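You operate a simulated robot arm through the tools that you are given. There is no shell and no other tool. Be economical: measure what you need, move in short steps, check, and stop when the job is done.

Carry out the task below with a simulated two-armed robot. There is one attempt and no reset: what you move stays moved.

JOB
Take the 36 white housing from the long bench and put it on the plate between arm one and arm two. Take the blue cap from the shelf under the base plate and leave it on the plate under the bar lights. Put the filter core with black ends from the green mat on the long bench. Open the vented door. The order is free. Set down upright: white housing.

The check looks at the end state, three seconds after you hand in, the way a careful person would. Anything else that was tipped, shoved, dropped, spilled or broken makes it a failure. Lids that push on must go on centred and level and be pressed home; caps that screw on are set level and turned clockwise until they are tight.

ROBOT AND FRAMES
Two 7-joint arms with two-finger parallel grippers on one trunk, on a base that drives. Base frame: it is fixed to the floor where the robot stands at the start and does not move with it; the origin is under the middle of the robot, x ahead of it, y to its left, z up; the surface under the hand at the start is at about z = 0.86. Lengths are in m, angles in degrees, forces in N, time in s.
The left shoulder is at the start at [0.02, 0.138, 1.523], the right one opposite. Places, roughly: blue cap (4x4x3 cm) [-1, 1.7, 0.4]; filter core with black ends (2x2x3 cm) [-1.2, 0, 0.9]; long bench [0.4, -0.1, 0.9]; plate between arm one and arm two (25x26 cm) [-1.28, 1.74, 0.86]; plate under the bar lights (27x16 cm) [-0.54, 2.22, 0.86]; vented door [-3.3, 5.6, 1.8]; white housing [0.75, 0, 1]. Payload 1.57 kg a hand.
Tool frame (each hand has its own): the origin (TCP) lies between the finger pads and is the grasp point; the fingertips stand 0.03 m ahead of it; z points along the fingers, y is the line along which they close. The gripper opens to 0.08 m. The fingers are 0.017 m wide and 0.012 m thick; the gripper's body (0.04 by 0.082 m) begins 0.08 m behind the TCP.
Orientation is told as [roll, pitch, yaw] about the base's x, y, z axes, in that order, counted from this pose: with the fingers straight down and closing along the base's y, the tool's x points along the base's -x, its y along +y and its z along -z.

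CONTROLS
- The arms move only by the tool drive_tool. It takes "left_targets", "right_targets" or both (then of equal length, played together; a hand with none holds still); each is a list of rows, each a list of 3 entries, a list of its own where there are three numbers: the turn, a rotation vector about the tool's x, y, z in degrees, then the shift along the tool's x, y, z in m, then the opening, from 0 (shut) to 1 (fully open). In form: [[[ax, ay, az], [x, y, z], fingers], ...]. A call has 1 to 10 rows; each row shifts and turns the commanded pose from where the row before left it, along the tool's axes as they then stand. A row lasts 0.2 s, in which the tool goes at most 0.05 m and 8.6 degrees; a call with a longer step from one row to the next is refused whole, and so is a gripper value outside its range. Where a pose cannot be reached the arm comes as near as it can. A force on the tool above 40 N (or 10 N above the force at the start of the call, whichever is more), or a blocked arm, ends the call early, and 0.2 s more pass. The fingers move at their own pace (about 0.045 m/s each) and stop on an object; they squeeze with about 36 N. The grip force told is the motor's: it shows also when the fingers shut on nothing. Time passes only in rows, and 0.2 s behind the last, so rows that do not move let the fingers close. It gives the time, the measured TCP pose, the force on the tool (base axes), the opening and the grip force at its end, in the units of the frame above (readings bear some noise), with the torque about the TCP (base axes, N m) and any sound that the robot's microphone picked up.
- Cameras (640 x 400 px; columns grow to the right, rows downward): "scene" is now at [0.1267, 0.0487, 1.3631]; the picture's right is [0.87, -0.50, 0.00], its down [-0.46, -0.81, -0.36] and it looks along [0.18, 0.31, -0.93] (base axes); focal length 214 px, centre (320, 200). "left" rides on the left gripper at [0.072, 0.007, -0.122] in its tool frame; the picture's right is [-0.09, 1.00, 0.00], its down [-0.84, -0.08, -0.54] and it looks along [-0.54, -0.05, 0.84] (tool axes); focal length 238 px, centre (320, 200). "right" rides on the right gripper at [0.072, -0.007, -0.122] in its tool frame; the picture's right is [0.09, 1.00, 0.00], its down [-0.84, 0.08, -0.54] and it looks along [-0.54, 0.05, 0.84] (tool axes); focal length 238 px, centre (320, 200). There is no depth. A picture from a camera that has moved, and an enlarged one, comes with that camera's place and axes in the base frame and with its lens.
- grab_frame(camera): a new picture of that camera. It takes no simulated time.
- move_column(by): slides the trunk up (or, below 0, down) by that many m; the arms and the scene camera ride with it, the base frame stays. It gives what a move gives, with no picture.
- roll_base(legs): drives the robot by 1 to 6 legs, each [ahead, left, turn to the left] in m, m and degrees, along the robot's own axes; the way and the turn of a leg run together, so that a leg with both is an arc; at most 1.5 m and 180 degrees a leg. The arms and the cameras ride along, it lands a little off, and it stops where it bumps. It gives what a move gives.
- aim_head(pan, tilt): turns the head with the scene camera to pan (to the left, within 60 degrees either way) and tilt (down, from -29 to 69), counted from straight ahead of the robot. It gives what a move gives.
- inspect(camera, box): a new picture of the part [left, top, right, bottom] of that camera's present view, enlarged. It takes no simulated time.
- hand_in(): hands the job in; it is judged then, once.

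Go step by step. Nothing tells you exact positions but the pictures and the camera data: compare them with the known pose of the tool, close in by small moves and look again before you grip or let go. The budget is 165 turns and 130 pictures, counting those below and the enlarged ones. Unless the task says otherwise, let go and move clear before handing in.

The tools are called by a JSON object that holds its "name" and its "arguments". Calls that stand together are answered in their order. drive_tool: Moves the arms, as the interface text tells. Its arguments: {"type":"object","properties":{"left_targets":{"type":"array","items":{"type":"array"}},"right_targets":{"type":"array","items":{"type":"array"}}},"required":[]} The other tools are called the same way: move_column (by) slides the trunk up or down; roll_base (legs) drives the base; aim_head (pan, tilt) turns the head that bears the scene camera; grab_frame (camera) takes a picture; inspect (camera, box) takes an enlarged picture of a part of a camera's view; hand_in () hands the job in.

At the start:

```text
t: 0.0
left_position: [0.2232, 0.0916, 1.1377]
left_ee_rot: [0.0, 0.0, 0.1]
left_ft_force: [0.9, -0.1, 0.3]
left_wrist_torque: [-0.03, 0.0, 0.02]
left_opening: 0.0801
left_gripper_force: 0.0
right_position: [0.2597, -0.1389, 1.1379]
right_ee_rot: [0.0, 0.0, 0.0]
right_ft_force: [-0.5, -0.2, 0.1]
right_wrist_torque: [0.01, 0.01, -0.02]
right_opening: 0.0799
right_gripper_force: 0.1
trunk travel left (down, up): [-0.898, 0.342]
robot x, y, heading: [0.0028, 0.0009, -0.1]
head pan, tilt: [60.2, 68.8]
```

scene: 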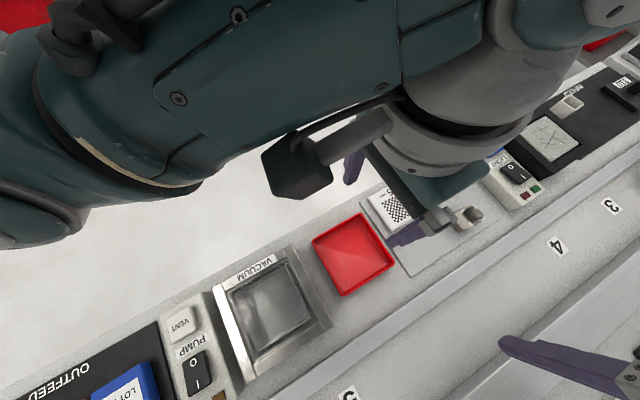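
right: 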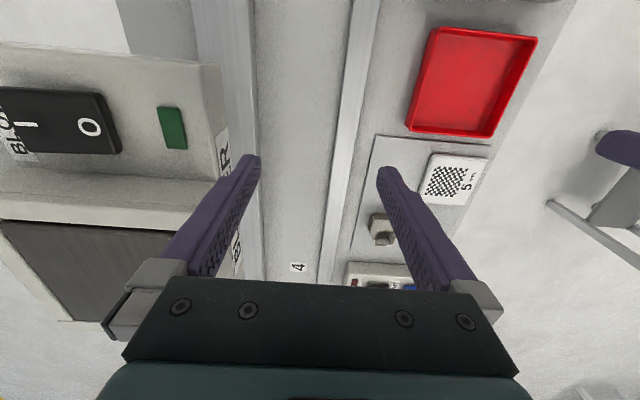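
left: 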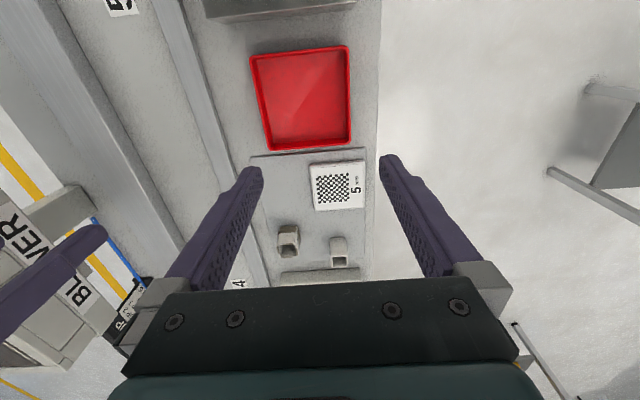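

I see a long bench with stations under the hands. I'll look ahead with the head to find the white housing and the layout of the room.

{"name": "aim_head", "arguments": {"pan": 0, "tilt": 35}}

{"name": "grab_frame", "arguments": {"camera": "scene"}}

```text
t: 1.3
left_position: [0.2238, 0.0924, 1.138]
left_ee_rot: [0.0, 0.0, 0.0]
left_ft_force: [0.0, -0.1, 0.0]
left_wrist_torque: [-0.01, -0.01, 0.01]
left_opening: 0.0798
left_gripper_force: 0.1
right_position: [0.2606, -0.1389, 1.1388]
right_ee_rot: [0.1, 0.0, 0.0]
right_ft_force: [-0.2, 0.2, 0.2]
right_wrist_torque: [0.0, -0.01, -0.01]
right_opening: 0.0802
right_gripper_force: 0.1
trunk travel left (down, up): [-0.898, 0.342]
robot x, y, heading: [0.0022, -0.0011, 0.0]
head pan, tilt: [0.0, 35.0]
```

```text
126 pictures are left
camera scene: at [0.1869, 0.0003, 1.4068], right [0.0, -1.0, 0.0], down [-0.57, 0.0, -0.82], along [0.82, 0.0, -0.57], focal length 214 px, centre (320, 200)
```

scene: 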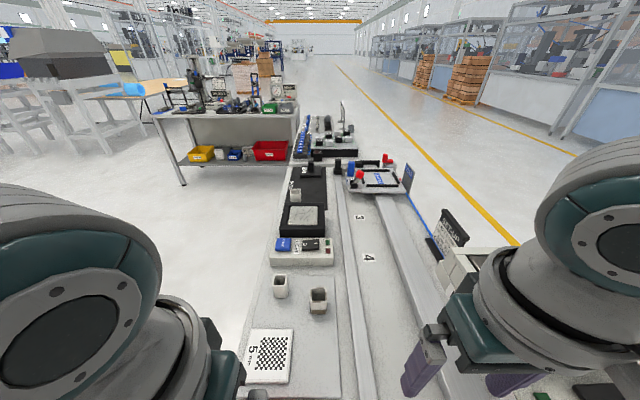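

The long bench runs ahead along x. I zoom in to find the housing numbered 36.

{"name": "inspect", "arguments": {"camera": "scene", "box": [240, 90, 430, 210]}}

{"name": "inspect", "arguments": {"camera": "scene", "box": [230, 200, 400, 400]}}

```text
3.33 times, centred on (335, 150) of scene
camera zoom: at [0.1869, 0.0003, 1.4068], right [0.0, -1.0, 0.0], down [-0.57, 0.0, -0.82], along [0.82, 0.0, -0.57], focal length 715 px, centre (270, 367)
```

zoom: 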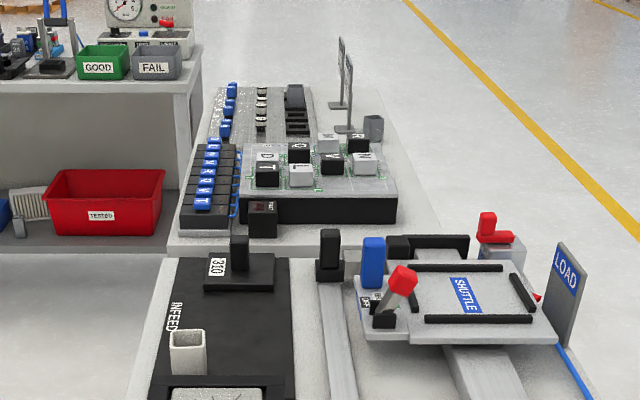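

```text
2.00 times, centred on (315, 300) of scene
camera zoom: at [0.1869, 0.0003, 1.4068], right [0.0, -1.0, 0.0], down [-0.57, 0.0, -0.82], along [0.82, 0.0, -0.57], focal length 429 px, centre (330, 0)
```

zoom: 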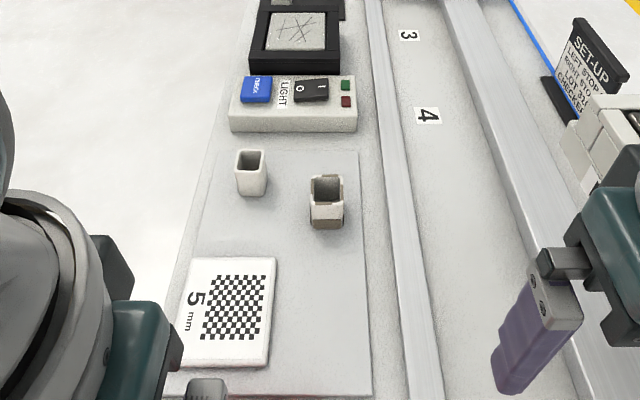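

{"name": "inspect", "arguments": {"camera": "scene", "box": [270, 180, 340, 224]}}

{"name": "inspect", "arguments": {"camera": "scene", "box": [265, 265, 345, 315]}}

{"name": "inspect", "arguments": {"camera": "scene", "box": [410, 200, 530, 275]}}

```text
9.09 times, centred on (305, 202) of scene
camera zoom: at [0.1869, 0.0003, 1.4068], right [0.0, -1.0, 0.0], down [-0.57, 0.0, -0.82], along [0.82, 0.0, -0.57], focal length 1950 px, centre (456, 182)
```

zoom: 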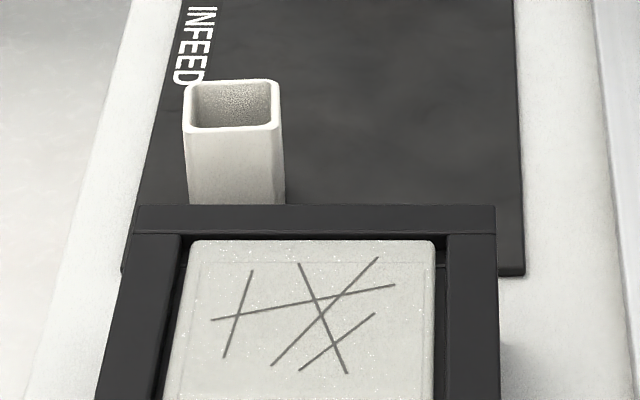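

```text
8.00 times, centred on (305, 290) of scene
camera zoom: at [0.1869, 0.0003, 1.4068], right [0.0, -1.0, 0.0], down [-0.57, 0.0, -0.82], along [0.82, 0.0, -0.57], focal length 1716 px, centre (440, -520)
```

zoom: 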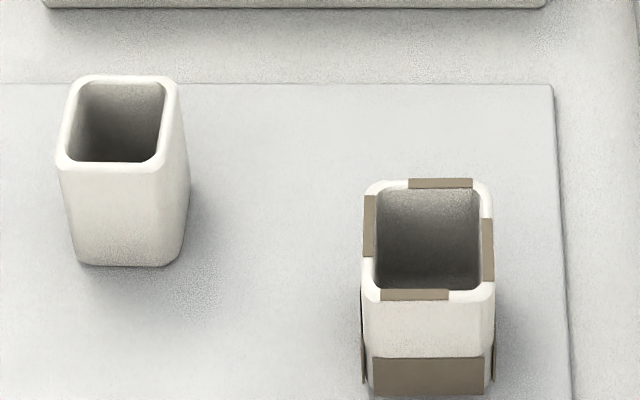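

```text
5.33 times, centred on (470, 238) of scene
camera zoom: at [0.1869, 0.0003, 1.4068], right [0.0, -1.0, 0.0], down [-0.57, 0.0, -0.82], along [0.82, 0.0, -0.57], focal length 1144 px, centre (-480, 0)
```

zoom: 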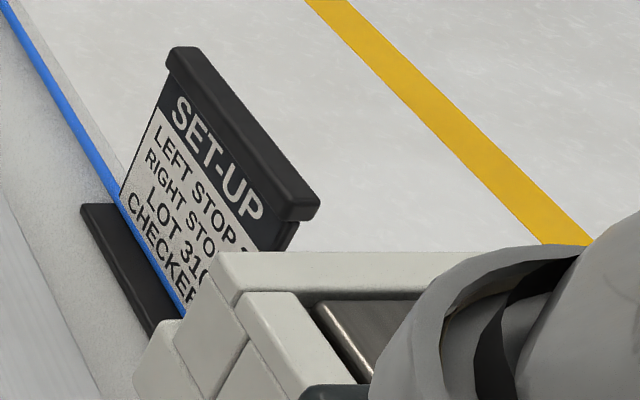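

Three housings are visible (one on the infeed belt, one plain and one patched on a plate); none shows a number from this side. I look around to understand the layout.

{"name": "aim_head", "arguments": {"pan": 60, "tilt": 30}}

{"name": "grab_frame", "arguments": {"camera": "scene"}}

{"name": "aim_head", "arguments": {"pan": -60, "tilt": 45}}

{"name": "grab_frame", "arguments": {"camera": "scene"}}

{"name": "aim_head", "arguments": {"pan": 0, "tilt": 69}}

{"name": "grab_frame", "arguments": {"camera": "scene"}}

```text
t: 2.6
left_position: [0.2222, 0.0922, 1.1375]
left_ee_rot: [0.1, -0.1, 0.0]
left_ft_force: [-0.1, 0.9, 1.2]
left_wrist_torque: [0.0, -0.01, 0.01]
left_opening: 0.08
left_gripper_force: 0.1
right_position: [0.2604, -0.1387, 1.1377]
right_ee_rot: [0.0, -0.1, 0.1]
right_ft_force: [-0.3, 0.0, 0.6]
right_wrist_torque: [0.0, 0.0, -0.02]
right_opening: 0.08
right_gripper_force: 0.1
trunk travel left (down, up): [-0.898, 0.342]
robot x, y, heading: [0.003, -0.0003, 0.1]
head pan, tilt: [60.0, 30.0]
```

```text
120 pictures are left
camera scene: at [0.1441, 0.0785, 1.4146], right [0.87, -0.5, 0.0], down [-0.25, -0.43, -0.87], along [0.43, 0.75, -0.5], focal length 214 px, centre (320, 200)
```

scene: 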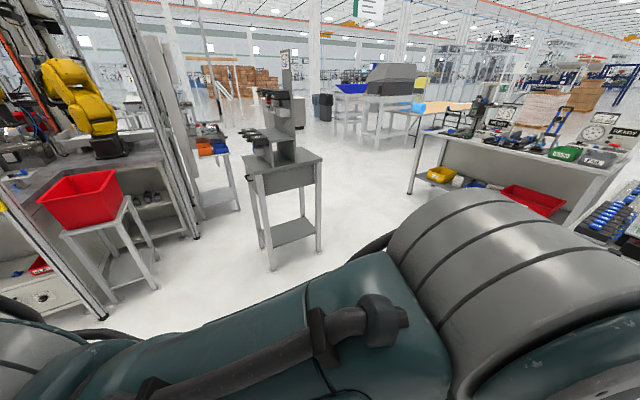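

```text
t: 4.6
left_position: [0.223, 0.0914, 1.1372]
left_ee_rot: [0.1, 0.0, 0.0]
left_ft_force: [0.7, 0.0, 0.7]
left_wrist_torque: [0.02, 0.03, 0.0]
left_opening: 0.0797
left_gripper_force: 0.1
right_position: [0.2622, -0.1392, 1.1378]
right_ee_rot: [0.0, 0.0, 0.0]
right_ft_force: [0.0, -0.4, -0.4]
right_wrist_torque: [-0.01, -0.01, 0.02]
right_opening: 0.0801
right_gripper_force: 0.0
trunk travel left (down, up): [-0.898, 0.342]
robot x, y, heading: [-0.0033, 0.0012, -0.2]
head pan, tilt: [-60.0, 45.0]
```

```text
119 pictures are left
camera scene: at [0.1395, -0.0702, 1.392], right [-0.87, -0.5, 0.0], down [-0.35, 0.61, -0.71], along [0.35, -0.61, -0.71], focal length 214 px, centre (320, 200)
```

scene: 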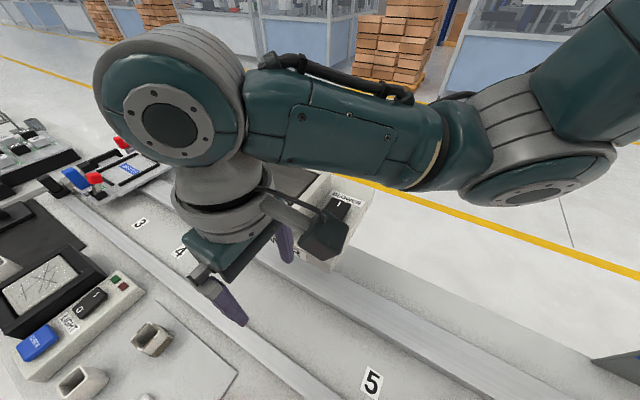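

```text
t: 5.9
left_position: [0.2228, 0.0925, 1.1381]
left_ee_rot: [0.1, 0.0, -0.1]
left_ft_force: [0.8, 0.5, -0.9]
left_wrist_torque: [0.04, -0.03, -0.01]
left_opening: 0.0801
left_gripper_force: 0.1
right_position: [0.2617, -0.1394, 1.1385]
right_ee_rot: [0.0, 0.0, 0.0]
right_ft_force: [0.5, 0.0, -0.2]
right_wrist_torque: [-0.04, -0.02, -0.02]
right_opening: 0.0801
right_gripper_force: 0.1
trunk travel left (down, up): [-0.898, 0.342]
robot x, y, heading: [-0.001, 0.0011, 0.1]
head pan, tilt: [0.0, 68.8]
```

```text
118 pictures are left
camera scene: at [0.1548, 0.0002, 1.3632], right [0.0, -1.0, 0.0], down [-0.93, 0.0, -0.36], along [0.36, 0.0, -0.93], focal length 214 px, centre (320, 200)
```

scene: 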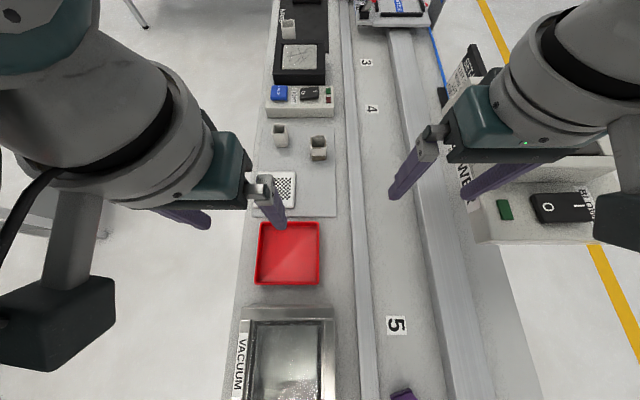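

The bench runs under the robot along x. I raise the trunk and drive past the housings, turning round to see their far sides.

{"name": "move_column", "arguments": {"by": 0.3}}

{"name": "roll_base", "arguments": {"legs": [[1.45, 0, 0], [0, 0, 180]]}}

{"name": "aim_head", "arguments": {"pan": 0, "tilt": 50}}

{"name": "grab_frame", "arguments": {"camera": "scene"}}

```text
t: 8.9
left_position: [0.223, 0.0925, 1.4374]
left_ee_rot: [0.1, -0.1, 0.0]
left_ft_force: [1.4, 0.2, -0.3]
left_wrist_torque: [0.0, -0.01, -0.01]
left_opening: 0.0801
left_gripper_force: 0.1
right_position: [0.2601, -0.1377, 1.438]
right_ee_rot: [0.0, 0.1, -0.1]
right_ft_force: [0.3, -0.3, -0.4]
right_wrist_torque: [0.03, -0.03, 0.06]
right_opening: 0.0801
right_gripper_force: 0.2
trunk travel left (down, up): [-1.198, 0.042]
robot x, y, heading: [0.0028, -0.0002, -0.0]
head pan, tilt: [0.0, 68.8]
```

```text
t: 23.4
left_position: [1.226, -0.0884, 1.4369]
left_ee_rot: [0.0, 0.0, 179.9]
left_ft_force: [-0.5, 0.4, -0.3]
left_wrist_torque: [0.02, 0.02, 0.03]
left_opening: 0.0801
left_gripper_force: 0.1
right_position: [1.1889, 0.1418, 1.438]
right_ee_rot: [-0.1, 0.0, 179.9]
right_ft_force: [-0.9, -0.3, -0.5]
right_wrist_torque: [-0.02, 0.01, -0.03]
right_opening: 0.08
right_gripper_force: 0.0
trunk travel left (down, up): [-1.198, 0.042]
robot x, y, heading: [1.4486, 0.0052, 179.7]
head pan, tilt: [0.0, 68.8]
```

```text
t: 24.2
left_position: [1.2246, -0.0884, 1.4379]
left_ee_rot: [0.0, 0.0, 179.9]
left_ft_force: [-0.4, 0.4, -0.1]
left_wrist_torque: [0.0, 0.0, -0.03]
left_opening: 0.0799
left_gripper_force: 0.1
right_position: [1.1899, 0.143, 1.4384]
right_ee_rot: [0.0, 0.0, 179.9]
right_ft_force: [0.0, 0.3, -0.2]
right_wrist_torque: [0.03, 0.01, 0.02]
right_opening: 0.0801
right_gripper_force: 0.0
trunk travel left (down, up): [-1.198, 0.042]
robot x, y, heading: [1.4484, 0.0037, 180.0]
head pan, tilt: [0.0, 50.0]
```

```text
117 pictures are left
camera scene: at [1.2713, 0.0039, 1.685], right [0.0, 1.0, 0.0], down [0.77, 0.0, -0.64], along [-0.64, 0.0, -0.77], focal length 214 px, centre (320, 200)
```

scene: 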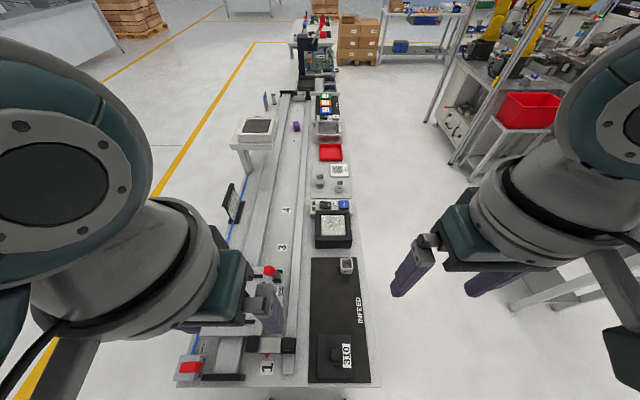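

{"name": "inspect", "arguments": {"camera": "scene", "box": [320, 240, 376, 275]}}

{"name": "inspect", "arguments": {"camera": "scene", "box": [300, 155, 364, 195]}}

{"name": "inspect", "arguments": {"camera": "scene", "box": [280, 20, 376, 80]}}

```text
11.43 times, centred on (348, 258) of scene
camera zoom: at [1.2713, 0.0039, 1.685], right [0.0, 1.0, 0.0], down [0.77, 0.0, -0.64], along [-0.64, 0.0, -0.77], focal length 2451 px, centre (0, -457)
```

zoom: 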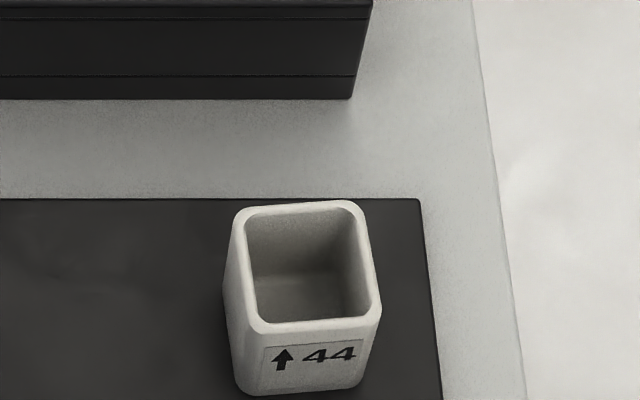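

```text
10.00 times, centred on (332, 175) of scene
camera zoom: at [1.2713, 0.0039, 1.685], right [0.0, 1.0, 0.0], down [0.77, 0.0, -0.64], along [-0.64, 0.0, -0.77], focal length 2145 px, centre (200, 450)
```

zoom: 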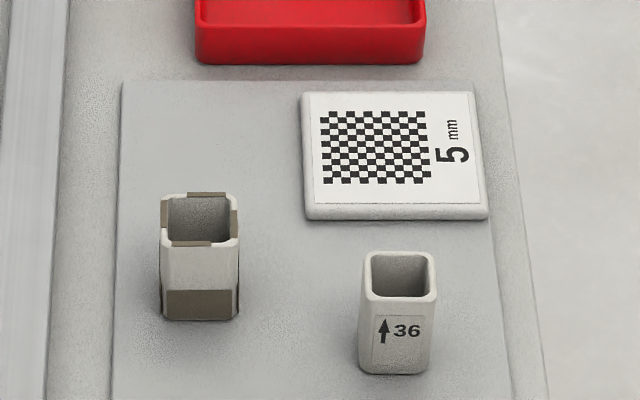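

```text
6.67 times, centred on (328, 50) of scene
camera zoom: at [1.2713, 0.0039, 1.685], right [0.0, 1.0, 0.0], down [0.77, 0.0, -0.64], along [-0.64, 0.0, -0.77], focal length 1430 px, centre (267, 1200)
```

zoom: 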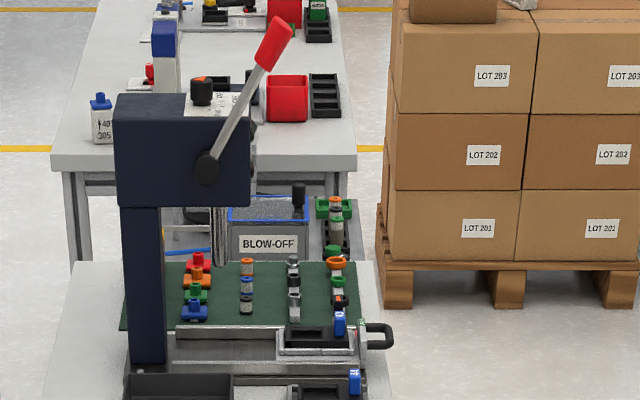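

The plain housing on the plate, at about [0.515, 0.106], is number 36. I drive so the right hand comes over it.

{"name": "roll_base", "arguments": {"legs": [[0.71, 0, 0]]}}

{"name": "grab_frame", "arguments": {"camera": "right"}}

```text
t: 28.1
left_position: [0.513, -0.0886, 1.4386]
left_ee_rot: [0.1, 0.0, -180.0]
left_ft_force: [0.1, -0.7, 0.2]
left_wrist_torque: [0.01, 0.02, 0.01]
left_opening: 0.0797
left_gripper_force: 0.1
right_position: [0.4767, 0.1416, 1.4396]
right_ee_rot: [0.0, 0.0, -179.9]
right_ft_force: [-0.3, 0.7, 0.5]
right_wrist_torque: [-0.03, 0.01, 0.02]
right_opening: 0.08
right_gripper_force: 0.1
trunk travel left (down, up): [-1.198, 0.042]
robot x, y, heading: [0.7379, 0.0043, -180.1]
head pan, tilt: [0.0, 50.0]
```

```text
113 pictures are left
camera right: at [0.5478, 0.1488, 1.559], right [0.09, -1.0, 0.0], down [-0.84, -0.08, 0.54], along [-0.54, -0.05, -0.84], focal length 238 px, centre (320, 200)
```

right: 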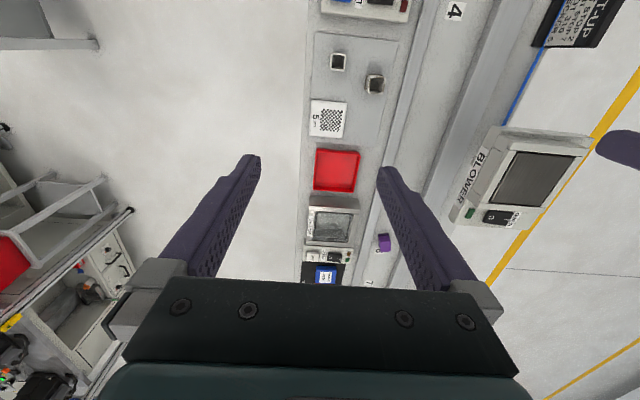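

The housing lies at about [0.52, 0.105]. I shift the base so the right hand is over it, then lower the trunk partly.

{"name": "roll_base", "arguments": {"legs": [[-0.043, 0.037, 0]]}}

{"name": "move_column", "arguments": {"by": -0.38}}

{"name": "grab_frame", "arguments": {"camera": "right"}}

{"name": "grab_frame", "arguments": {"camera": "left"}}

```text
t: 29.1
left_position: [0.5565, -0.1255, 1.4374]
left_ee_rot: [-0.1, 0.1, -180.0]
left_ft_force: [0.4, 0.1, 0.3]
left_wrist_torque: [-0.02, 0.01, -0.02]
left_opening: 0.0799
left_gripper_force: 0.0
right_position: [0.518, 0.1057, 1.4376]
right_ee_rot: [0.0, -0.1, -180.0]
right_ft_force: [0.0, 0.6, 0.0]
right_wrist_torque: [0.02, 0.0, -0.02]
right_opening: 0.0801
right_gripper_force: 0.0
trunk travel left (down, up): [-1.198, 0.042]
robot x, y, heading: [0.7765, -0.0287, -180.0]
head pan, tilt: [0.0, 50.0]
```

```text
t: 32.8
left_position: [0.5559, -0.1256, 1.0584]
left_ee_rot: [0.0, 0.0, -180.1]
left_ft_force: [0.5, 0.0, -0.6]
left_wrist_torque: [0.02, 0.01, 0.01]
left_opening: 0.08
left_gripper_force: 0.1
right_position: [0.5182, 0.1065, 1.0575]
right_ee_rot: [0.0, 0.0, -180.0]
right_ft_force: [0.1, -0.5, -0.7]
right_wrist_torque: [0.01, 0.02, 0.0]
right_opening: 0.08
right_gripper_force: 0.0
trunk travel left (down, up): [-0.818, 0.422]
robot x, y, heading: [0.7796, -0.0315, -179.9]
head pan, tilt: [0.0, 50.0]
```

```text
112 pictures are left
camera right: at [0.5899, 0.1121, 1.1791], right [0.09, -1.0, 0.0], down [-0.84, -0.08, 0.54], along [-0.54, -0.05, -0.84], focal length 238 px, centre (320, 200)
```

right: 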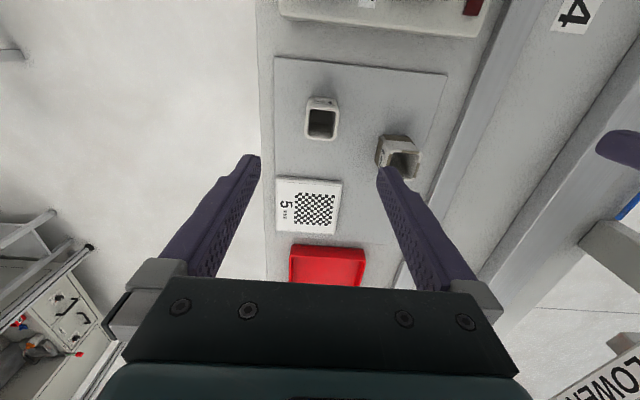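

```text
111 pictures are left
camera left: at [0.627, -0.1325, 1.1795], right [-0.09, -1.0, 0.0], down [-0.84, 0.08, 0.54], along [-0.54, 0.05, -0.84], focal length 238 px, centre (320, 200)
```

left: 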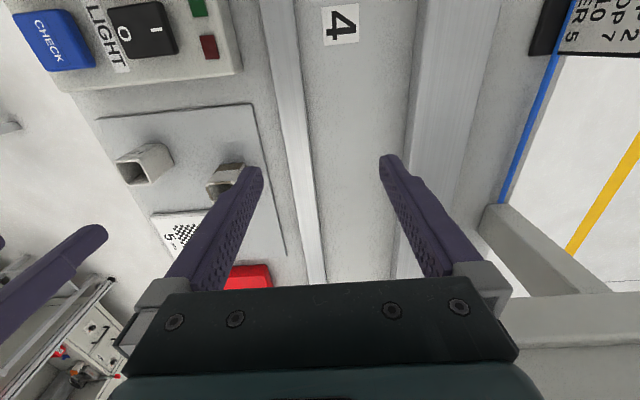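

Alignment is good; I lift the left hand out of the way, nudge the right hand 5 mm, and lower onto the housing.

{"name": "drive_tool", "arguments": {"left_targets": [[[0, 0, 0], [0, 0, -0.05], 1], [[0, 0, 0], [0, 0, -0.05], 1]], "right_targets": [[[0, 0, 0], [0.005, 0, 0], 1], [[0, 0, 0], [0, 0, 0], 1]]}}

{"name": "move_column", "arguments": {"by": -0.1}}

{"name": "grab_frame", "arguments": {"camera": "right"}}

```text
t: 33.4
left_position: [0.5579, -0.1746, 1.0774]
left_ee_rot: [8.7, -0.4, 179.0]
left_ft_force: [0.2, 0.3, 0.0]
left_wrist_torque: [-0.01, -0.01, -0.01]
left_opening: 0.08
left_gripper_force: 0.1
left hand out of reach, approached as far as the arm can: row 1, 2
right_position: [0.5235, 0.1039, 1.0575]
right_ee_rot: [0.1, -0.1, -180.0]
right_ft_force: [0.6, -0.2, 0.5]
right_wrist_torque: [0.02, -0.02, -0.04]
right_opening: 0.08
right_gripper_force: 0.1
trunk travel left (down, up): [-0.818, 0.422]
robot x, y, heading: [0.779, -0.0307, -179.9]
head pan, tilt: [0.0, 50.0]
stopped in row 2 (left hand): the arm was blocked; the commanded pose is now the measured one
```

```text
t: 34.7
left_position: [0.5596, -0.1747, 0.9771]
left_ee_rot: [8.7, -0.2, 178.9]
left_ft_force: [0.8, 0.0, -0.6]
left_wrist_torque: [-0.02, 0.03, -0.01]
left_opening: 0.0801
left_gripper_force: 0.0
right_position: [0.5224, 0.1054, 0.9579]
right_ee_rot: [0.0, 0.0, -180.0]
right_ft_force: [-0.8, 0.3, 0.5]
right_wrist_torque: [0.0, -0.01, 0.03]
right_opening: 0.0797
right_gripper_force: 0.0
trunk travel left (down, up): [-0.718, 0.522]
robot x, y, heading: [0.7802, -0.032, -180.1]
head pan, tilt: [0.0, 50.0]
```

```text
110 pictures are left
camera right: at [0.5952, 0.1117, 1.079], right [0.09, -1.0, 0.0], down [-0.84, -0.08, 0.54], along [-0.54, -0.05, -0.84], focal length 238 px, centre (320, 200)
```

right: 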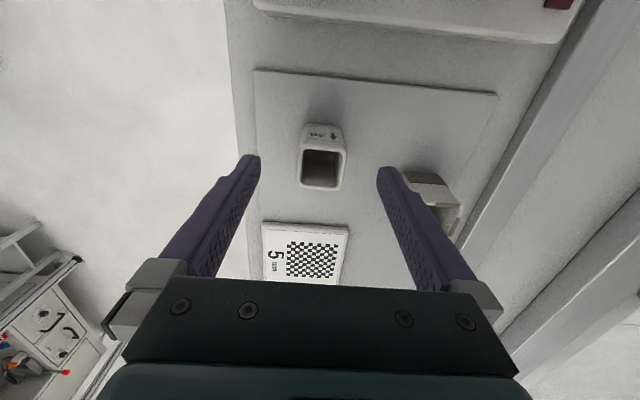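

Centred. I lower the right hand with the arm and close on the housing.

{"name": "drive_tool", "arguments": {"right_targets": [[[0, 0, 0], [0, 0, 0.02], 1], [[0, 0, 0], [0, 0, 0.02], 1], [[0, 0, 0], [0, 0, 0.016], 1], [[0, 0, 0], [0, 0, 0], 1]]}}

{"name": "inspect", "arguments": {"camera": "right", "box": [220, 80, 460, 230]}}

```text
t: 35.7
left_position: [0.5593, -0.1753, 0.977]
left_ee_rot: [8.7, -0.2, 179.0]
left_ft_force: [-0.6, 0.7, 0.1]
left_wrist_torque: [0.01, 0.0, 0.02]
left_opening: 0.0801
left_gripper_force: 0.0
right_position: [0.5223, 0.105, 0.9017]
right_ee_rot: [-0.1, 0.0, -180.0]
right_ft_force: [-0.1, -0.4, -0.7]
right_wrist_torque: [-0.02, 0.03, 0.02]
right_opening: 0.08
right_gripper_force: 0.2
trunk travel left (down, up): [-0.718, 0.522]
robot x, y, heading: [0.7772, -0.032, -180.2]
head pan, tilt: [0.0, 50.0]
```

```text
2.67 times, centred on (340, 155) of right
camera zoom: at [0.5944, 0.1117, 1.0222], right [0.09, -1.0, 0.0], down [-0.84, -0.08, 0.54], along [-0.54, -0.05, -0.84], focal length 636 px, centre (267, 320)
```

zoom: 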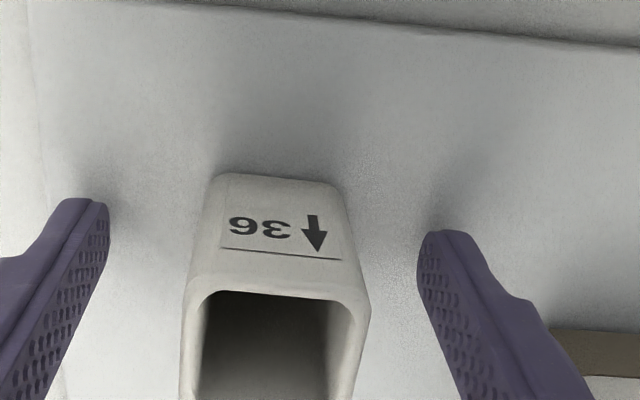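

{"name": "drive_tool", "arguments": {"right_targets": [[[0, 0, 0], [0, 0, 0], 0.3], [[0, 0, 0], [0, 0, 0], 0.3], [[0, 0, 0], [0, 0, 0], 0.3], [[0, 0, 0], [0, 0, 0], 0.3], [[0, 0, 0], [0, 0, 0], 0.3], [[0, 0, 0], [0, 0, 0], 0.3]]}}

```text
t: 37.1
left_position: [0.5594, -0.1747, 0.9764]
left_ee_rot: [8.6, -0.2, 178.9]
left_ft_force: [-0.6, -0.4, 0.5]
left_wrist_torque: [0.03, 0.0, -0.01]
left_opening: 0.0801
left_gripper_force: 0.0
right_position: [0.5223, 0.1053, 0.9002]
right_ee_rot: [0.0, 0.0, -180.0]
right_ft_force: [-0.7, 0.2, 0.3]
right_wrist_torque: [0.04, -0.01, 0.03]
right_opening: 0.035
right_gripper_force: 36.4
trunk travel left (down, up): [-0.718, 0.522]
robot x, y, heading: [0.7799, -0.0351, -179.9]
head pan, tilt: [0.0, 50.0]
```

Gripped (35 mm). Raise the trunk and look at the way to the arms' cell.

{"name": "move_column", "arguments": {"by": 0.1}}

{"name": "move_column", "arguments": {"by": 0.4}}

{"name": "aim_head", "arguments": {"pan": -40, "tilt": 30}}

{"name": "grab_frame", "arguments": {"camera": "scene"}}

{"name": "inspect", "arguments": {"camera": "right", "box": [200, 80, 480, 255]}}

```text
t: 38.4
left_position: [0.5577, -0.175, 1.078]
left_ee_rot: [8.6, -0.2, 179.0]
left_ft_force: [0.0, 0.0, -0.2]
left_wrist_torque: [0.02, 0.01, 0.0]
left_opening: 0.08
left_gripper_force: 0.0
right_position: [0.5217, 0.1049, 1.0016]
right_ee_rot: [0.0, 0.0, -180.0]
right_ft_force: [0.4, 0.1, -0.4]
right_wrist_torque: [-0.01, 0.0, -0.03]
right_opening: 0.0354
right_gripper_force: 36.2
trunk travel left (down, up): [-0.818, 0.422]
robot x, y, heading: [0.7805, -0.0369, -180.3]
head pan, tilt: [0.0, 50.0]
```

```text
t: 42.3
left_position: [0.5579, -0.1742, 1.4765]
left_ee_rot: [8.6, -0.2, 179.1]
left_ft_force: [-0.4, 0.0, 1.3]
left_wrist_torque: [-0.03, 0.01, -0.03]
left_opening: 0.08
left_gripper_force: 0.1
right_position: [0.5221, 0.1054, 1.4007]
right_ee_rot: [-0.1, 0.1, -180.0]
right_ft_force: [-0.6, 0.0, 0.5]
right_wrist_torque: [-0.04, -0.02, 0.01]
right_opening: 0.0354
right_gripper_force: 36.1
trunk travel left (down, up): [-1.218, 0.022]
robot x, y, heading: [0.7785, -0.0353, -180.2]
head pan, tilt: [0.0, 50.0]
```

```text
t: 43.3
left_position: [0.5583, -0.1747, 1.4764]
left_ee_rot: [8.7, -0.2, 179.0]
left_ft_force: [0.3, -0.2, 0.3]
left_wrist_torque: [-0.02, -0.05, 0.03]
left_opening: 0.0801
left_gripper_force: 0.0
right_position: [0.5223, 0.1054, 1.4013]
right_ee_rot: [0.0, 0.0, -180.0]
right_ft_force: [0.4, -0.4, -0.5]
right_wrist_torque: [0.03, 0.01, -0.01]
right_opening: 0.0353
right_gripper_force: 36.5
trunk travel left (down, up): [-1.218, 0.022]
robot x, y, heading: [0.7791, -0.0338, -179.9]
head pan, tilt: [-40.0, 30.0]
```

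```text
108 pictures are left
camera scene: at [0.6086, 0.0249, 1.7346], right [0.64, 0.77, 0.0], down [0.38, -0.32, -0.87], along [-0.66, 0.56, -0.5], focal length 214 px, centre (320, 200)
```

scene: 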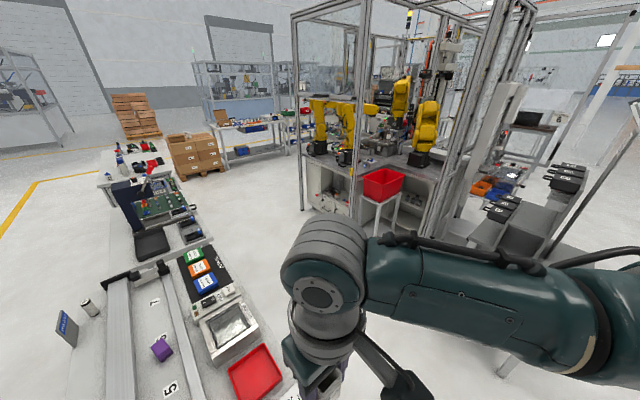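

```text
2.29 times, centred on (340, 168) of right
camera zoom: at [0.5944, 0.1118, 1.5224], right [0.09, -1.0, 0.0], down [-0.84, -0.08, 0.54], along [-0.54, -0.05, -0.84], focal length 545 px, centre (274, 274)
```

zoom: 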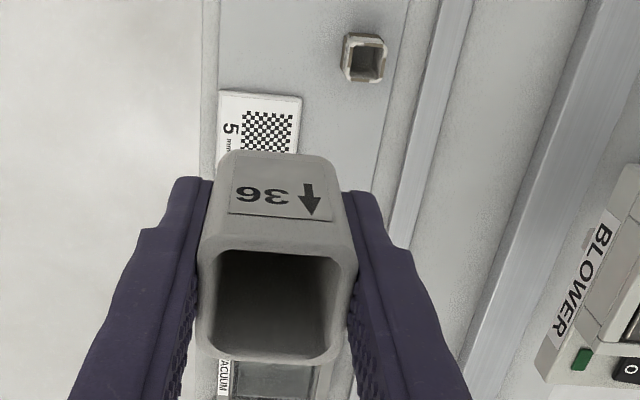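

{"name": "inspect", "arguments": {"camera": "scene", "box": [280, 60, 480, 240]}}

{"name": "inspect", "arguments": {"camera": "scene", "box": [300, 110, 420, 185]}}

```text
2.22 times, centred on (380, 150) of scene
camera zoom: at [0.6086, 0.0249, 1.7346], right [0.64, 0.77, 0.0], down [0.38, -0.32, -0.87], along [-0.66, 0.56, -0.5], focal length 477 px, centre (187, 311)
```

zoom: 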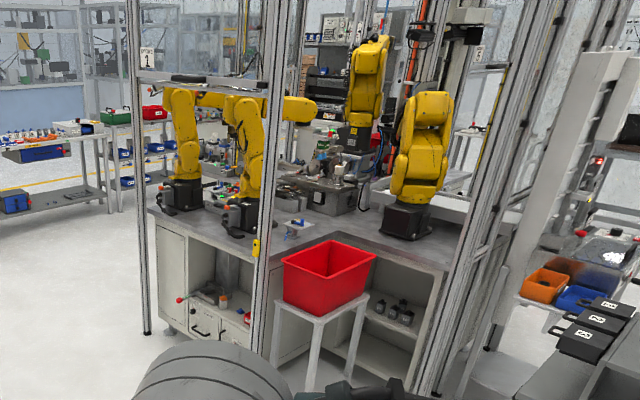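

```text
5.33 times, centred on (360, 148) of scene
camera zoom: at [0.6086, 0.0249, 1.7346], right [0.64, 0.77, 0.0], down [0.38, -0.32, -0.87], along [-0.66, 0.56, -0.5], focal length 1144 px, centre (107, 480)
```

zoom: 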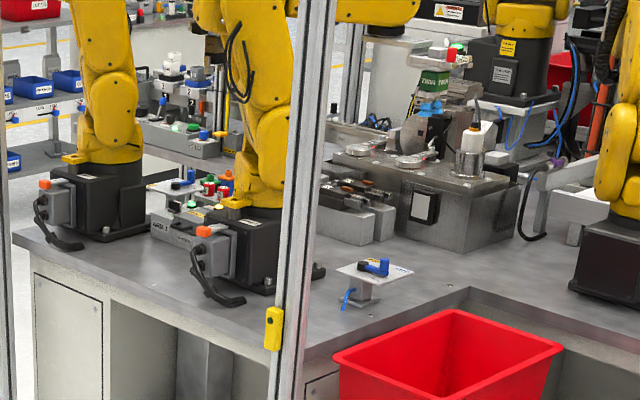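

The second arm's foot hides the target plate. I'll turn to face the cell and look closer.

{"name": "roll_base", "arguments": {"legs": [[0, 0, -90], [0, 1.5, 0], [0.55, 0.2, 0]]}}

{"name": "aim_head", "arguments": {"pan": 0, "tilt": 25}}

{"name": "grab_frame", "arguments": {"camera": "scene"}}

```text
t: 57.5
left_position: [-1.1018, 0.6692, 1.4764]
left_ee_rot: [8.7, -0.1, 92.0]
left_ft_force: [0.1, 0.0, 0.2]
left_wrist_torque: [0.02, -0.01, 0.02]
left_opening: 0.08
left_gripper_force: 0.1
right_position: [-0.8253, 0.7215, 1.4016]
right_ee_rot: [0.0, 0.0, 93.0]
right_ft_force: [0.0, 0.7, -0.6]
right_wrist_torque: [0.0, 0.03, 0.01]
right_opening: 0.0351
right_gripper_force: 36.3
trunk travel left (down, up): [-1.218, 0.022]
robot x, y, heading: [-0.9464, 0.4641, 93.1]
head pan, tilt: [-40.0, 30.0]
```

```text
t: 58.6
left_position: [-1.1039, 0.6707, 1.4758]
left_ee_rot: [9.0, -0.2, 92.1]
left_ft_force: [0.1, -0.3, -0.3]
left_wrist_torque: [0.02, 0.02, -0.01]
left_opening: 0.0801
left_gripper_force: 0.1
right_position: [-0.825, 0.7225, 1.4006]
right_ee_rot: [-0.1, 0.0, 93.1]
right_ft_force: [0.3, -0.5, -0.5]
right_wrist_torque: [0.02, 0.0, 0.02]
right_opening: 0.0352
right_gripper_force: 36.3
trunk travel left (down, up): [-1.218, 0.022]
robot x, y, heading: [-0.9509, 0.46, 93.1]
head pan, tilt: [0.0, 25.0]
```

```text
104 pictures are left
camera scene: at [-0.9608, 0.6502, 1.7426], right [1.0, 0.05, 0.0], down [0.02, -0.42, -0.91], along [-0.05, 0.91, -0.42], focal length 214 px, centre (320, 200)
```

scene: 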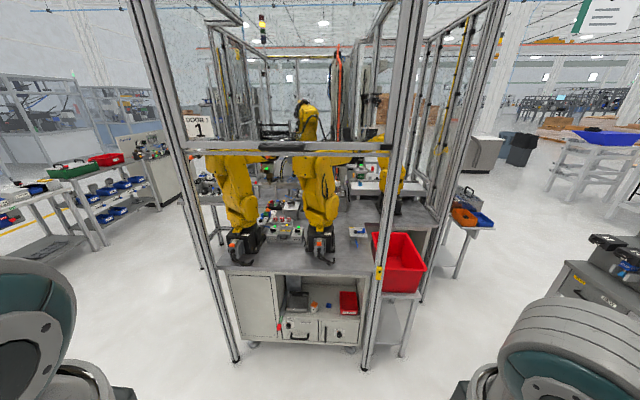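

{"name": "inspect", "arguments": {"camera": "scene", "box": [190, 150, 440, 300]}}

{"name": "inspect", "arguments": {"camera": "scene", "box": [230, 180, 310, 245]}}

{"name": "inspect", "arguments": {"camera": "scene", "box": [260, 270, 380, 350]}}

```text
2.56 times, centred on (315, 225) of scene
camera zoom: at [-0.9608, 0.6502, 1.7426], right [1.0, 0.05, 0.0], down [0.02, -0.42, -0.91], along [-0.05, 0.91, -0.42], focal length 549 px, centre (333, 136)
```

zoom: 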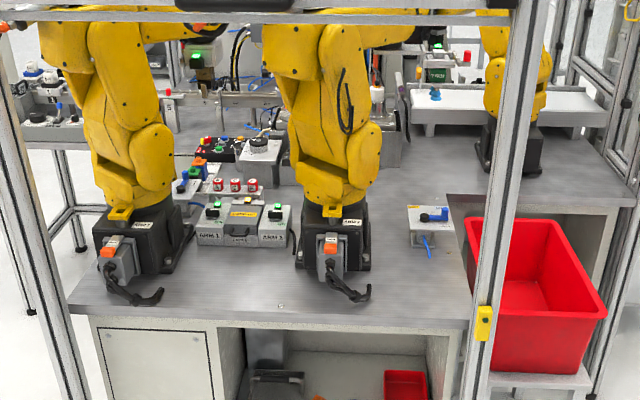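

```text
6.15 times, centred on (270, 212) of scene
camera zoom: at [-0.9608, 0.6502, 1.7426], right [1.0, 0.05, 0.0], down [0.02, -0.42, -0.91], along [-0.05, 0.91, -0.42], focal length 1320 px, centre (628, 123)
```

zoom: 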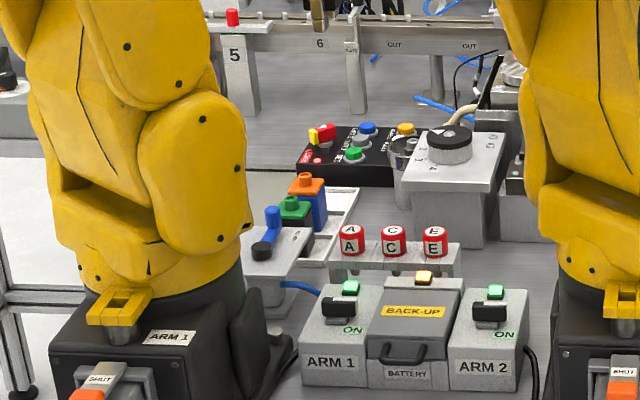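

```text
5.00 times, centred on (320, 310) of scene
camera zoom: at [-0.9608, 0.6502, 1.7426], right [1.0, 0.05, 0.0], down [0.02, -0.42, -0.91], along [-0.05, 0.91, -0.42], focal length 1072 px, centre (320, -350)
```

zoom: 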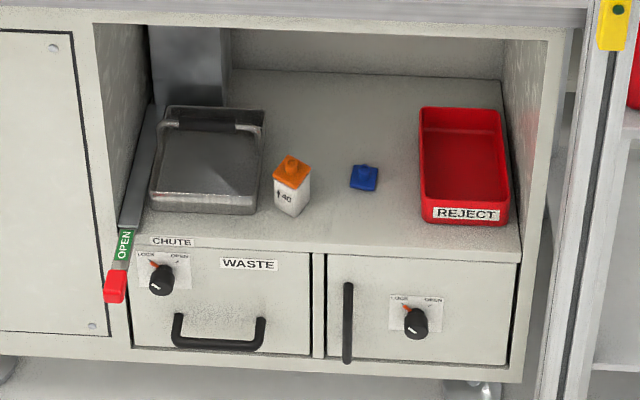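

The plate between the arms is the free table area at about [-1.27, 1.73], the blue cap lies on the cabinet shelf below, and a frame stands in front. I test how far the right hand can reach ahead with the tool pointing down.

{"name": "drive_tool", "arguments": {"right_targets": [[[0, 0, 0], [-0.04, 0, 0], 0.3], [[0, 0, 0], [-0.04, 0, 0], 0.3], [[0, 0, 0], [-0.04, 0, 0], 0.3], [[0, 0, 0], [-0.04, 0, 0], 0.3], [[0, 0, 0], [-0.04, 0, 0], 0.3], [[0, 0, 0], [-0.04, 0, 0], 0.3]]}}

```text
t: 60.0
left_position: [-1.1037, 0.6705, 1.4772]
left_ee_rot: [8.9, -0.2, 92.1]
left_ft_force: [0.1, -0.5, -0.5]
left_wrist_torque: [-0.02, 0.04, 0.01]
left_opening: 0.08
left_gripper_force: 0.1
right_position: [-0.8311, 0.89, 1.4166]
right_ee_rot: [0.0, -0.1, 93.2]
right_ft_force: [0.0, -1.0, -0.7]
right_wrist_torque: [0.0, 0.01, 0.02]
right_opening: 0.0351
right_gripper_force: 36.3
right hand out of reach, approached as far as the arm can: row 5, 6
trunk travel left (down, up): [-1.218, 0.022]
robot x, y, heading: [-0.9502, 0.4583, 93.3]
head pan, tilt: [0.0, 25.0]
```

Reach ahead is about 0.43 m with tool down. I check the robot's own footprint by looking down.

{"name": "aim_head", "arguments": {"pan": 0, "tilt": 69}}

{"name": "grab_frame", "arguments": {"camera": "scene"}}

```text
t: 61.1
left_position: [-1.1028, 0.6699, 1.4768]
left_ee_rot: [8.9, -0.2, 92.1]
left_ft_force: [-0.5, -0.2, 1.0]
left_wrist_torque: [0.0, -0.02, 0.01]
left_opening: 0.08
left_gripper_force: 0.1
right_position: [-0.8301, 0.8897, 1.4144]
right_ee_rot: [0.0, 0.0, 93.1]
right_ft_force: [0.6, -0.7, -1.3]
right_wrist_torque: [0.0, -0.03, 0.02]
right_opening: 0.0348
right_gripper_force: 36.0
trunk travel left (down, up): [-1.218, 0.022]
robot x, y, heading: [-0.9506, 0.4571, 92.9]
head pan, tilt: [0.0, 68.8]
```

```text
100 pictures are left
camera scene: at [-0.9589, 0.6141, 1.6832], right [1.0, 0.05, 0.0], down [0.05, -0.93, -0.36], along [-0.02, 0.36, -0.93], focal length 214 px, centre (320, 200)
```

scene: 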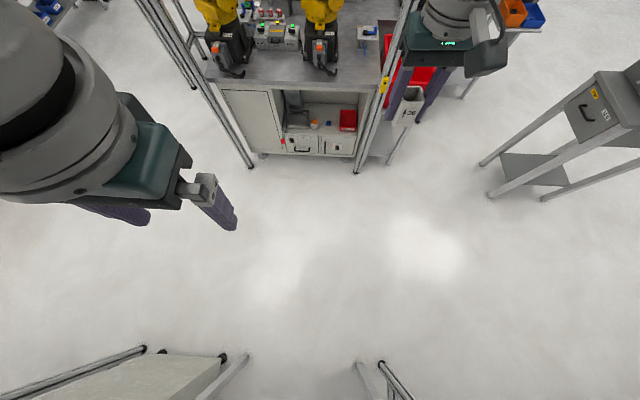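

No base body is in the way; the robot is free below. I align in front of the gap between the arms, bring the right hand inward, draw back the left hand, and lower the trunk.

{"name": "roll_base", "arguments": {"legs": [[0, 0, -3], [0, 0.37, 0]]}}

{"name": "drive_tool", "arguments": {"right_targets": [[[0, 0, 0], [0, 0.03, 0], 0.3], [[0, 0, 0], [0, 0.03, 0], 0.3], [[0, 0, 0], [0, 0, 0], 0.3]], "left_targets": [[[0, 0, 0], [0.03, 0, 0.02], 1], [[0, 0, 0], [0.03, 0, 0.02], 1], [[0, 0, 0], [0, 0, 0], 1]]}}

{"name": "move_column", "arguments": {"by": -0.38}}

{"name": "aim_head", "arguments": {"pan": 0, "tilt": 20}}

{"name": "grab_frame", "arguments": {"camera": "scene"}}

```text
t: 63.9
left_position: [-1.4634, 0.6774, 1.4764]
left_ee_rot: [8.9, -0.2, 89.0]
left_ft_force: [0.0, 0.2, -0.1]
left_wrist_torque: [0.05, -0.03, 0.02]
left_opening: 0.0802
left_gripper_force: 0.1
right_position: [-1.1791, 0.8829, 1.4141]
right_ee_rot: [0.0, 0.0, 90.0]
right_ft_force: [-0.7, 0.2, -0.5]
right_wrist_torque: [-0.05, 0.03, 0.01]
right_opening: 0.0351
right_gripper_force: 35.7
trunk travel left (down, up): [-1.218, 0.022]
robot x, y, heading: [-1.3208, 0.4556, 90.1]
head pan, tilt: [0.0, 68.8]
```

```text
t: 64.7
left_position: [-1.4694, 0.6189, 1.4386]
left_ee_rot: [8.8, -0.2, 89.1]
left_ft_force: [-0.1, 0.0, 0.4]
left_wrist_torque: [0.0, -0.02, -0.05]
left_opening: 0.0798
left_gripper_force: 0.1
right_position: [-1.2359, 0.8683, 1.4202]
right_ee_rot: [-0.1, 0.0, 90.0]
right_ft_force: [0.8, -0.2, 0.5]
right_wrist_torque: [0.02, 0.03, 0.0]
right_opening: 0.035
right_gripper_force: 36.1
right hand out of reach, approached as far as the arm can: row 1, 2
trunk travel left (down, up): [-1.218, 0.022]
robot x, y, heading: [-1.318, 0.4552, 90.2]
head pan, tilt: [0.0, 68.8]
```

```text
t: 68.3
left_position: [-1.4706, 0.6192, 1.0576]
left_ee_rot: [8.9, -0.3, 88.9]
left_ft_force: [-0.2, -0.3, -0.5]
left_wrist_torque: [0.0, 0.0, 0.03]
left_opening: 0.08
left_gripper_force: 0.1
right_position: [-1.2345, 0.8688, 1.0399]
right_ee_rot: [0.0, 0.0, 90.1]
right_ft_force: [-0.1, -0.2, 0.4]
right_wrist_torque: [0.01, -0.04, -0.01]
right_opening: 0.0347
right_gripper_force: 35.6
trunk travel left (down, up): [-0.838, 0.402]
robot x, y, heading: [-1.3216, 0.4597, 90.1]
head pan, tilt: [0.0, 68.8]
```

```text
t: 69.5
left_position: [-1.4703, 0.6203, 1.0577]
left_ee_rot: [8.9, -0.2, 89.0]
left_ft_force: [-0.7, -0.3, 0.2]
left_wrist_torque: [0.0, -0.03, -0.03]
left_opening: 0.0801
left_gripper_force: 0.0
right_position: [-1.2337, 0.8682, 1.0396]
right_ee_rot: [0.0, 0.0, 90.1]
right_ft_force: [0.6, 0.0, -0.3]
right_wrist_torque: [0.03, -0.01, 0.01]
right_opening: 0.0351
right_gripper_force: 35.8
trunk travel left (down, up): [-0.838, 0.402]
robot x, y, heading: [-1.3179, 0.4551, 90.4]
head pan, tilt: [0.0, 20.0]
```

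```text
99 pictures are left
camera scene: at [-1.3223, 0.6508, 1.3706], right [1.0, 0.0, 0.0], down [0.0, -0.34, -0.94], along [0.0, 0.94, -0.34], focal length 214 px, centre (320, 200)
```

scene: 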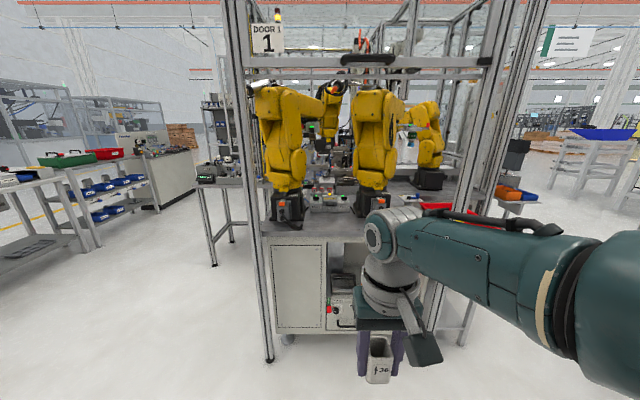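

I check where the right elbow and forearm lie before entering the cell.

{"name": "aim_head", "arguments": {"pan": -50, "tilt": 25}}

{"name": "grab_frame", "arguments": {"camera": "scene"}}

{"name": "grab_frame", "arguments": {"camera": "left"}}

```text
t: 70.7
left_position: [-1.4701, 0.6191, 1.0582]
left_ee_rot: [9.0, -0.2, 89.0]
left_ft_force: [0.6, 0.4, 0.0]
left_wrist_torque: [-0.01, 0.0, -0.01]
left_opening: 0.08
left_gripper_force: 0.1
right_position: [-1.2355, 0.868, 1.0405]
right_ee_rot: [0.0, 0.0, 90.1]
right_ft_force: [0.1, 0.7, 0.1]
right_wrist_torque: [0.03, 0.02, 0.01]
right_opening: 0.0349
right_gripper_force: 36.3
trunk travel left (down, up): [-0.838, 0.402]
robot x, y, heading: [-1.3174, 0.46, 90.1]
head pan, tilt: [-50.0, 25.0]
```

```text
98 pictures are left
camera scene: at [-1.2517, 0.6171, 1.3626], right [0.64, -0.76, 0.0], down [-0.32, -0.27, -0.91], along [0.69, 0.58, -0.42], focal length 214 px, centre (320, 200)
```

scene: 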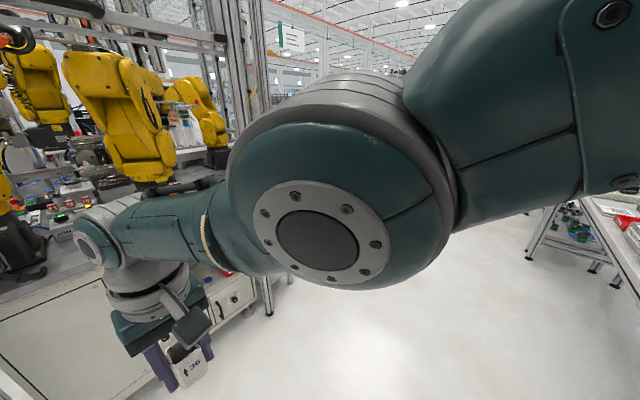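

```text
97 pictures are left
camera left: at [-1.4598, 0.5463, 1.1793], right [-0.98, 0.11, 0.15], down [0.17, 0.83, 0.53], along [-0.07, 0.54, -0.84], focal length 238 px, centre (320, 200)
```

left: 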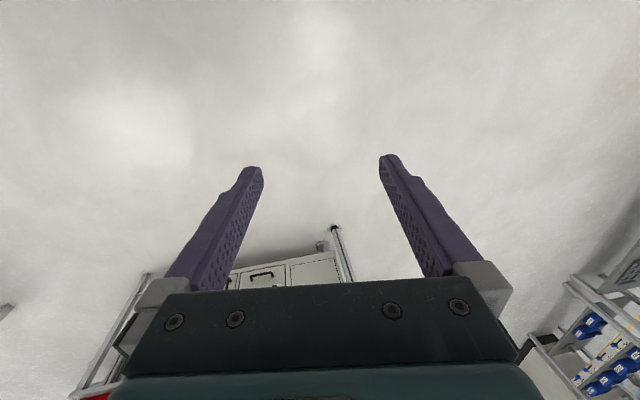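

The elbow sits right of and behind the wrist. I approach in stages with heading 90, keeping left of arm two's foot.

{"name": "roll_base", "arguments": {"legs": [[0.6, 0.08, 0]]}}

{"name": "aim_head", "arguments": {"pan": 0, "tilt": 35}}

{"name": "grab_frame", "arguments": {"camera": "scene"}}

{"name": "grab_frame", "arguments": {"camera": "right"}}

```text
t: 74.0
left_position: [-1.5537, 1.1929, 1.0565]
left_ee_rot: [8.9, -0.2, 89.2]
left_ft_force: [0.4, -0.5, 0.1]
left_wrist_torque: [0.0, -0.03, 0.03]
left_opening: 0.0802
left_gripper_force: 0.0
right_position: [-1.3206, 1.4441, 1.0392]
right_ee_rot: [0.0, 0.0, 90.3]
right_ft_force: [-0.1, 0.4, -0.1]
right_wrist_torque: [-0.04, 0.0, -0.03]
right_opening: 0.035
right_gripper_force: 35.6
trunk travel left (down, up): [-0.838, 0.402]
robot x, y, heading: [-1.4045, 1.03, 90.3]
head pan, tilt: [-50.0, 25.0]
```

```text
t: 75.2
left_position: [-1.5544, 1.193, 1.0577]
left_ee_rot: [8.9, -0.1, 89.3]
left_ft_force: [-0.4, -0.4, -0.9]
left_wrist_torque: [0.0, -0.03, 0.01]
left_opening: 0.0799
left_gripper_force: 0.0
right_position: [-1.3208, 1.4426, 1.0395]
right_ee_rot: [0.0, 0.0, 90.3]
right_ft_force: [-0.4, -0.2, -0.1]
right_wrist_torque: [-0.01, 0.01, -0.02]
right_opening: 0.0351
right_gripper_force: 35.7
trunk travel left (down, up): [-0.838, 0.402]
robot x, y, heading: [-1.4069, 1.0322, 90.3]
head pan, tilt: [0.0, 35.0]
```

```text
96 pictures are left
camera scene: at [-1.4064, 1.22, 1.3468], right [1.0, 0.0, 0.0], down [0.0, -0.57, -0.82], along [0.0, 0.82, -0.57], focal length 214 px, centre (320, 200)
```

scene: 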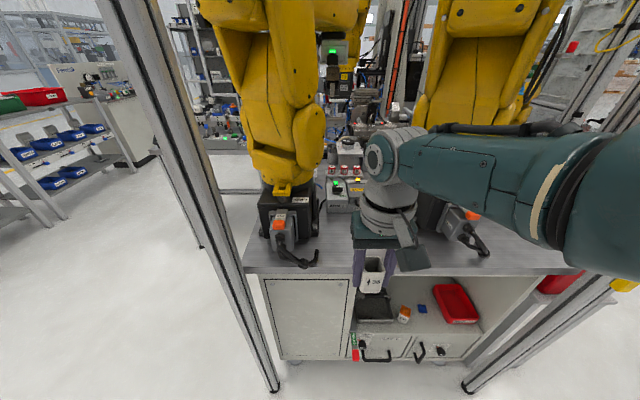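

```text
95 pictures are left
camera right: at [-1.3133, 1.3715, 1.1605], right [-1.0, -0.1, 0.0], down [-0.08, 0.84, 0.54], along [-0.05, 0.54, -0.84], focal length 238 px, centre (320, 200)
```

right: 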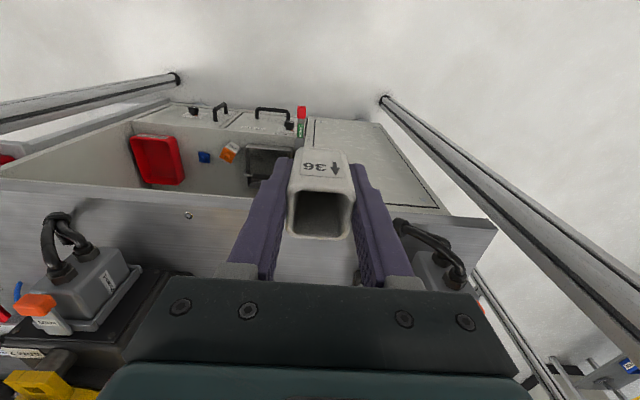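

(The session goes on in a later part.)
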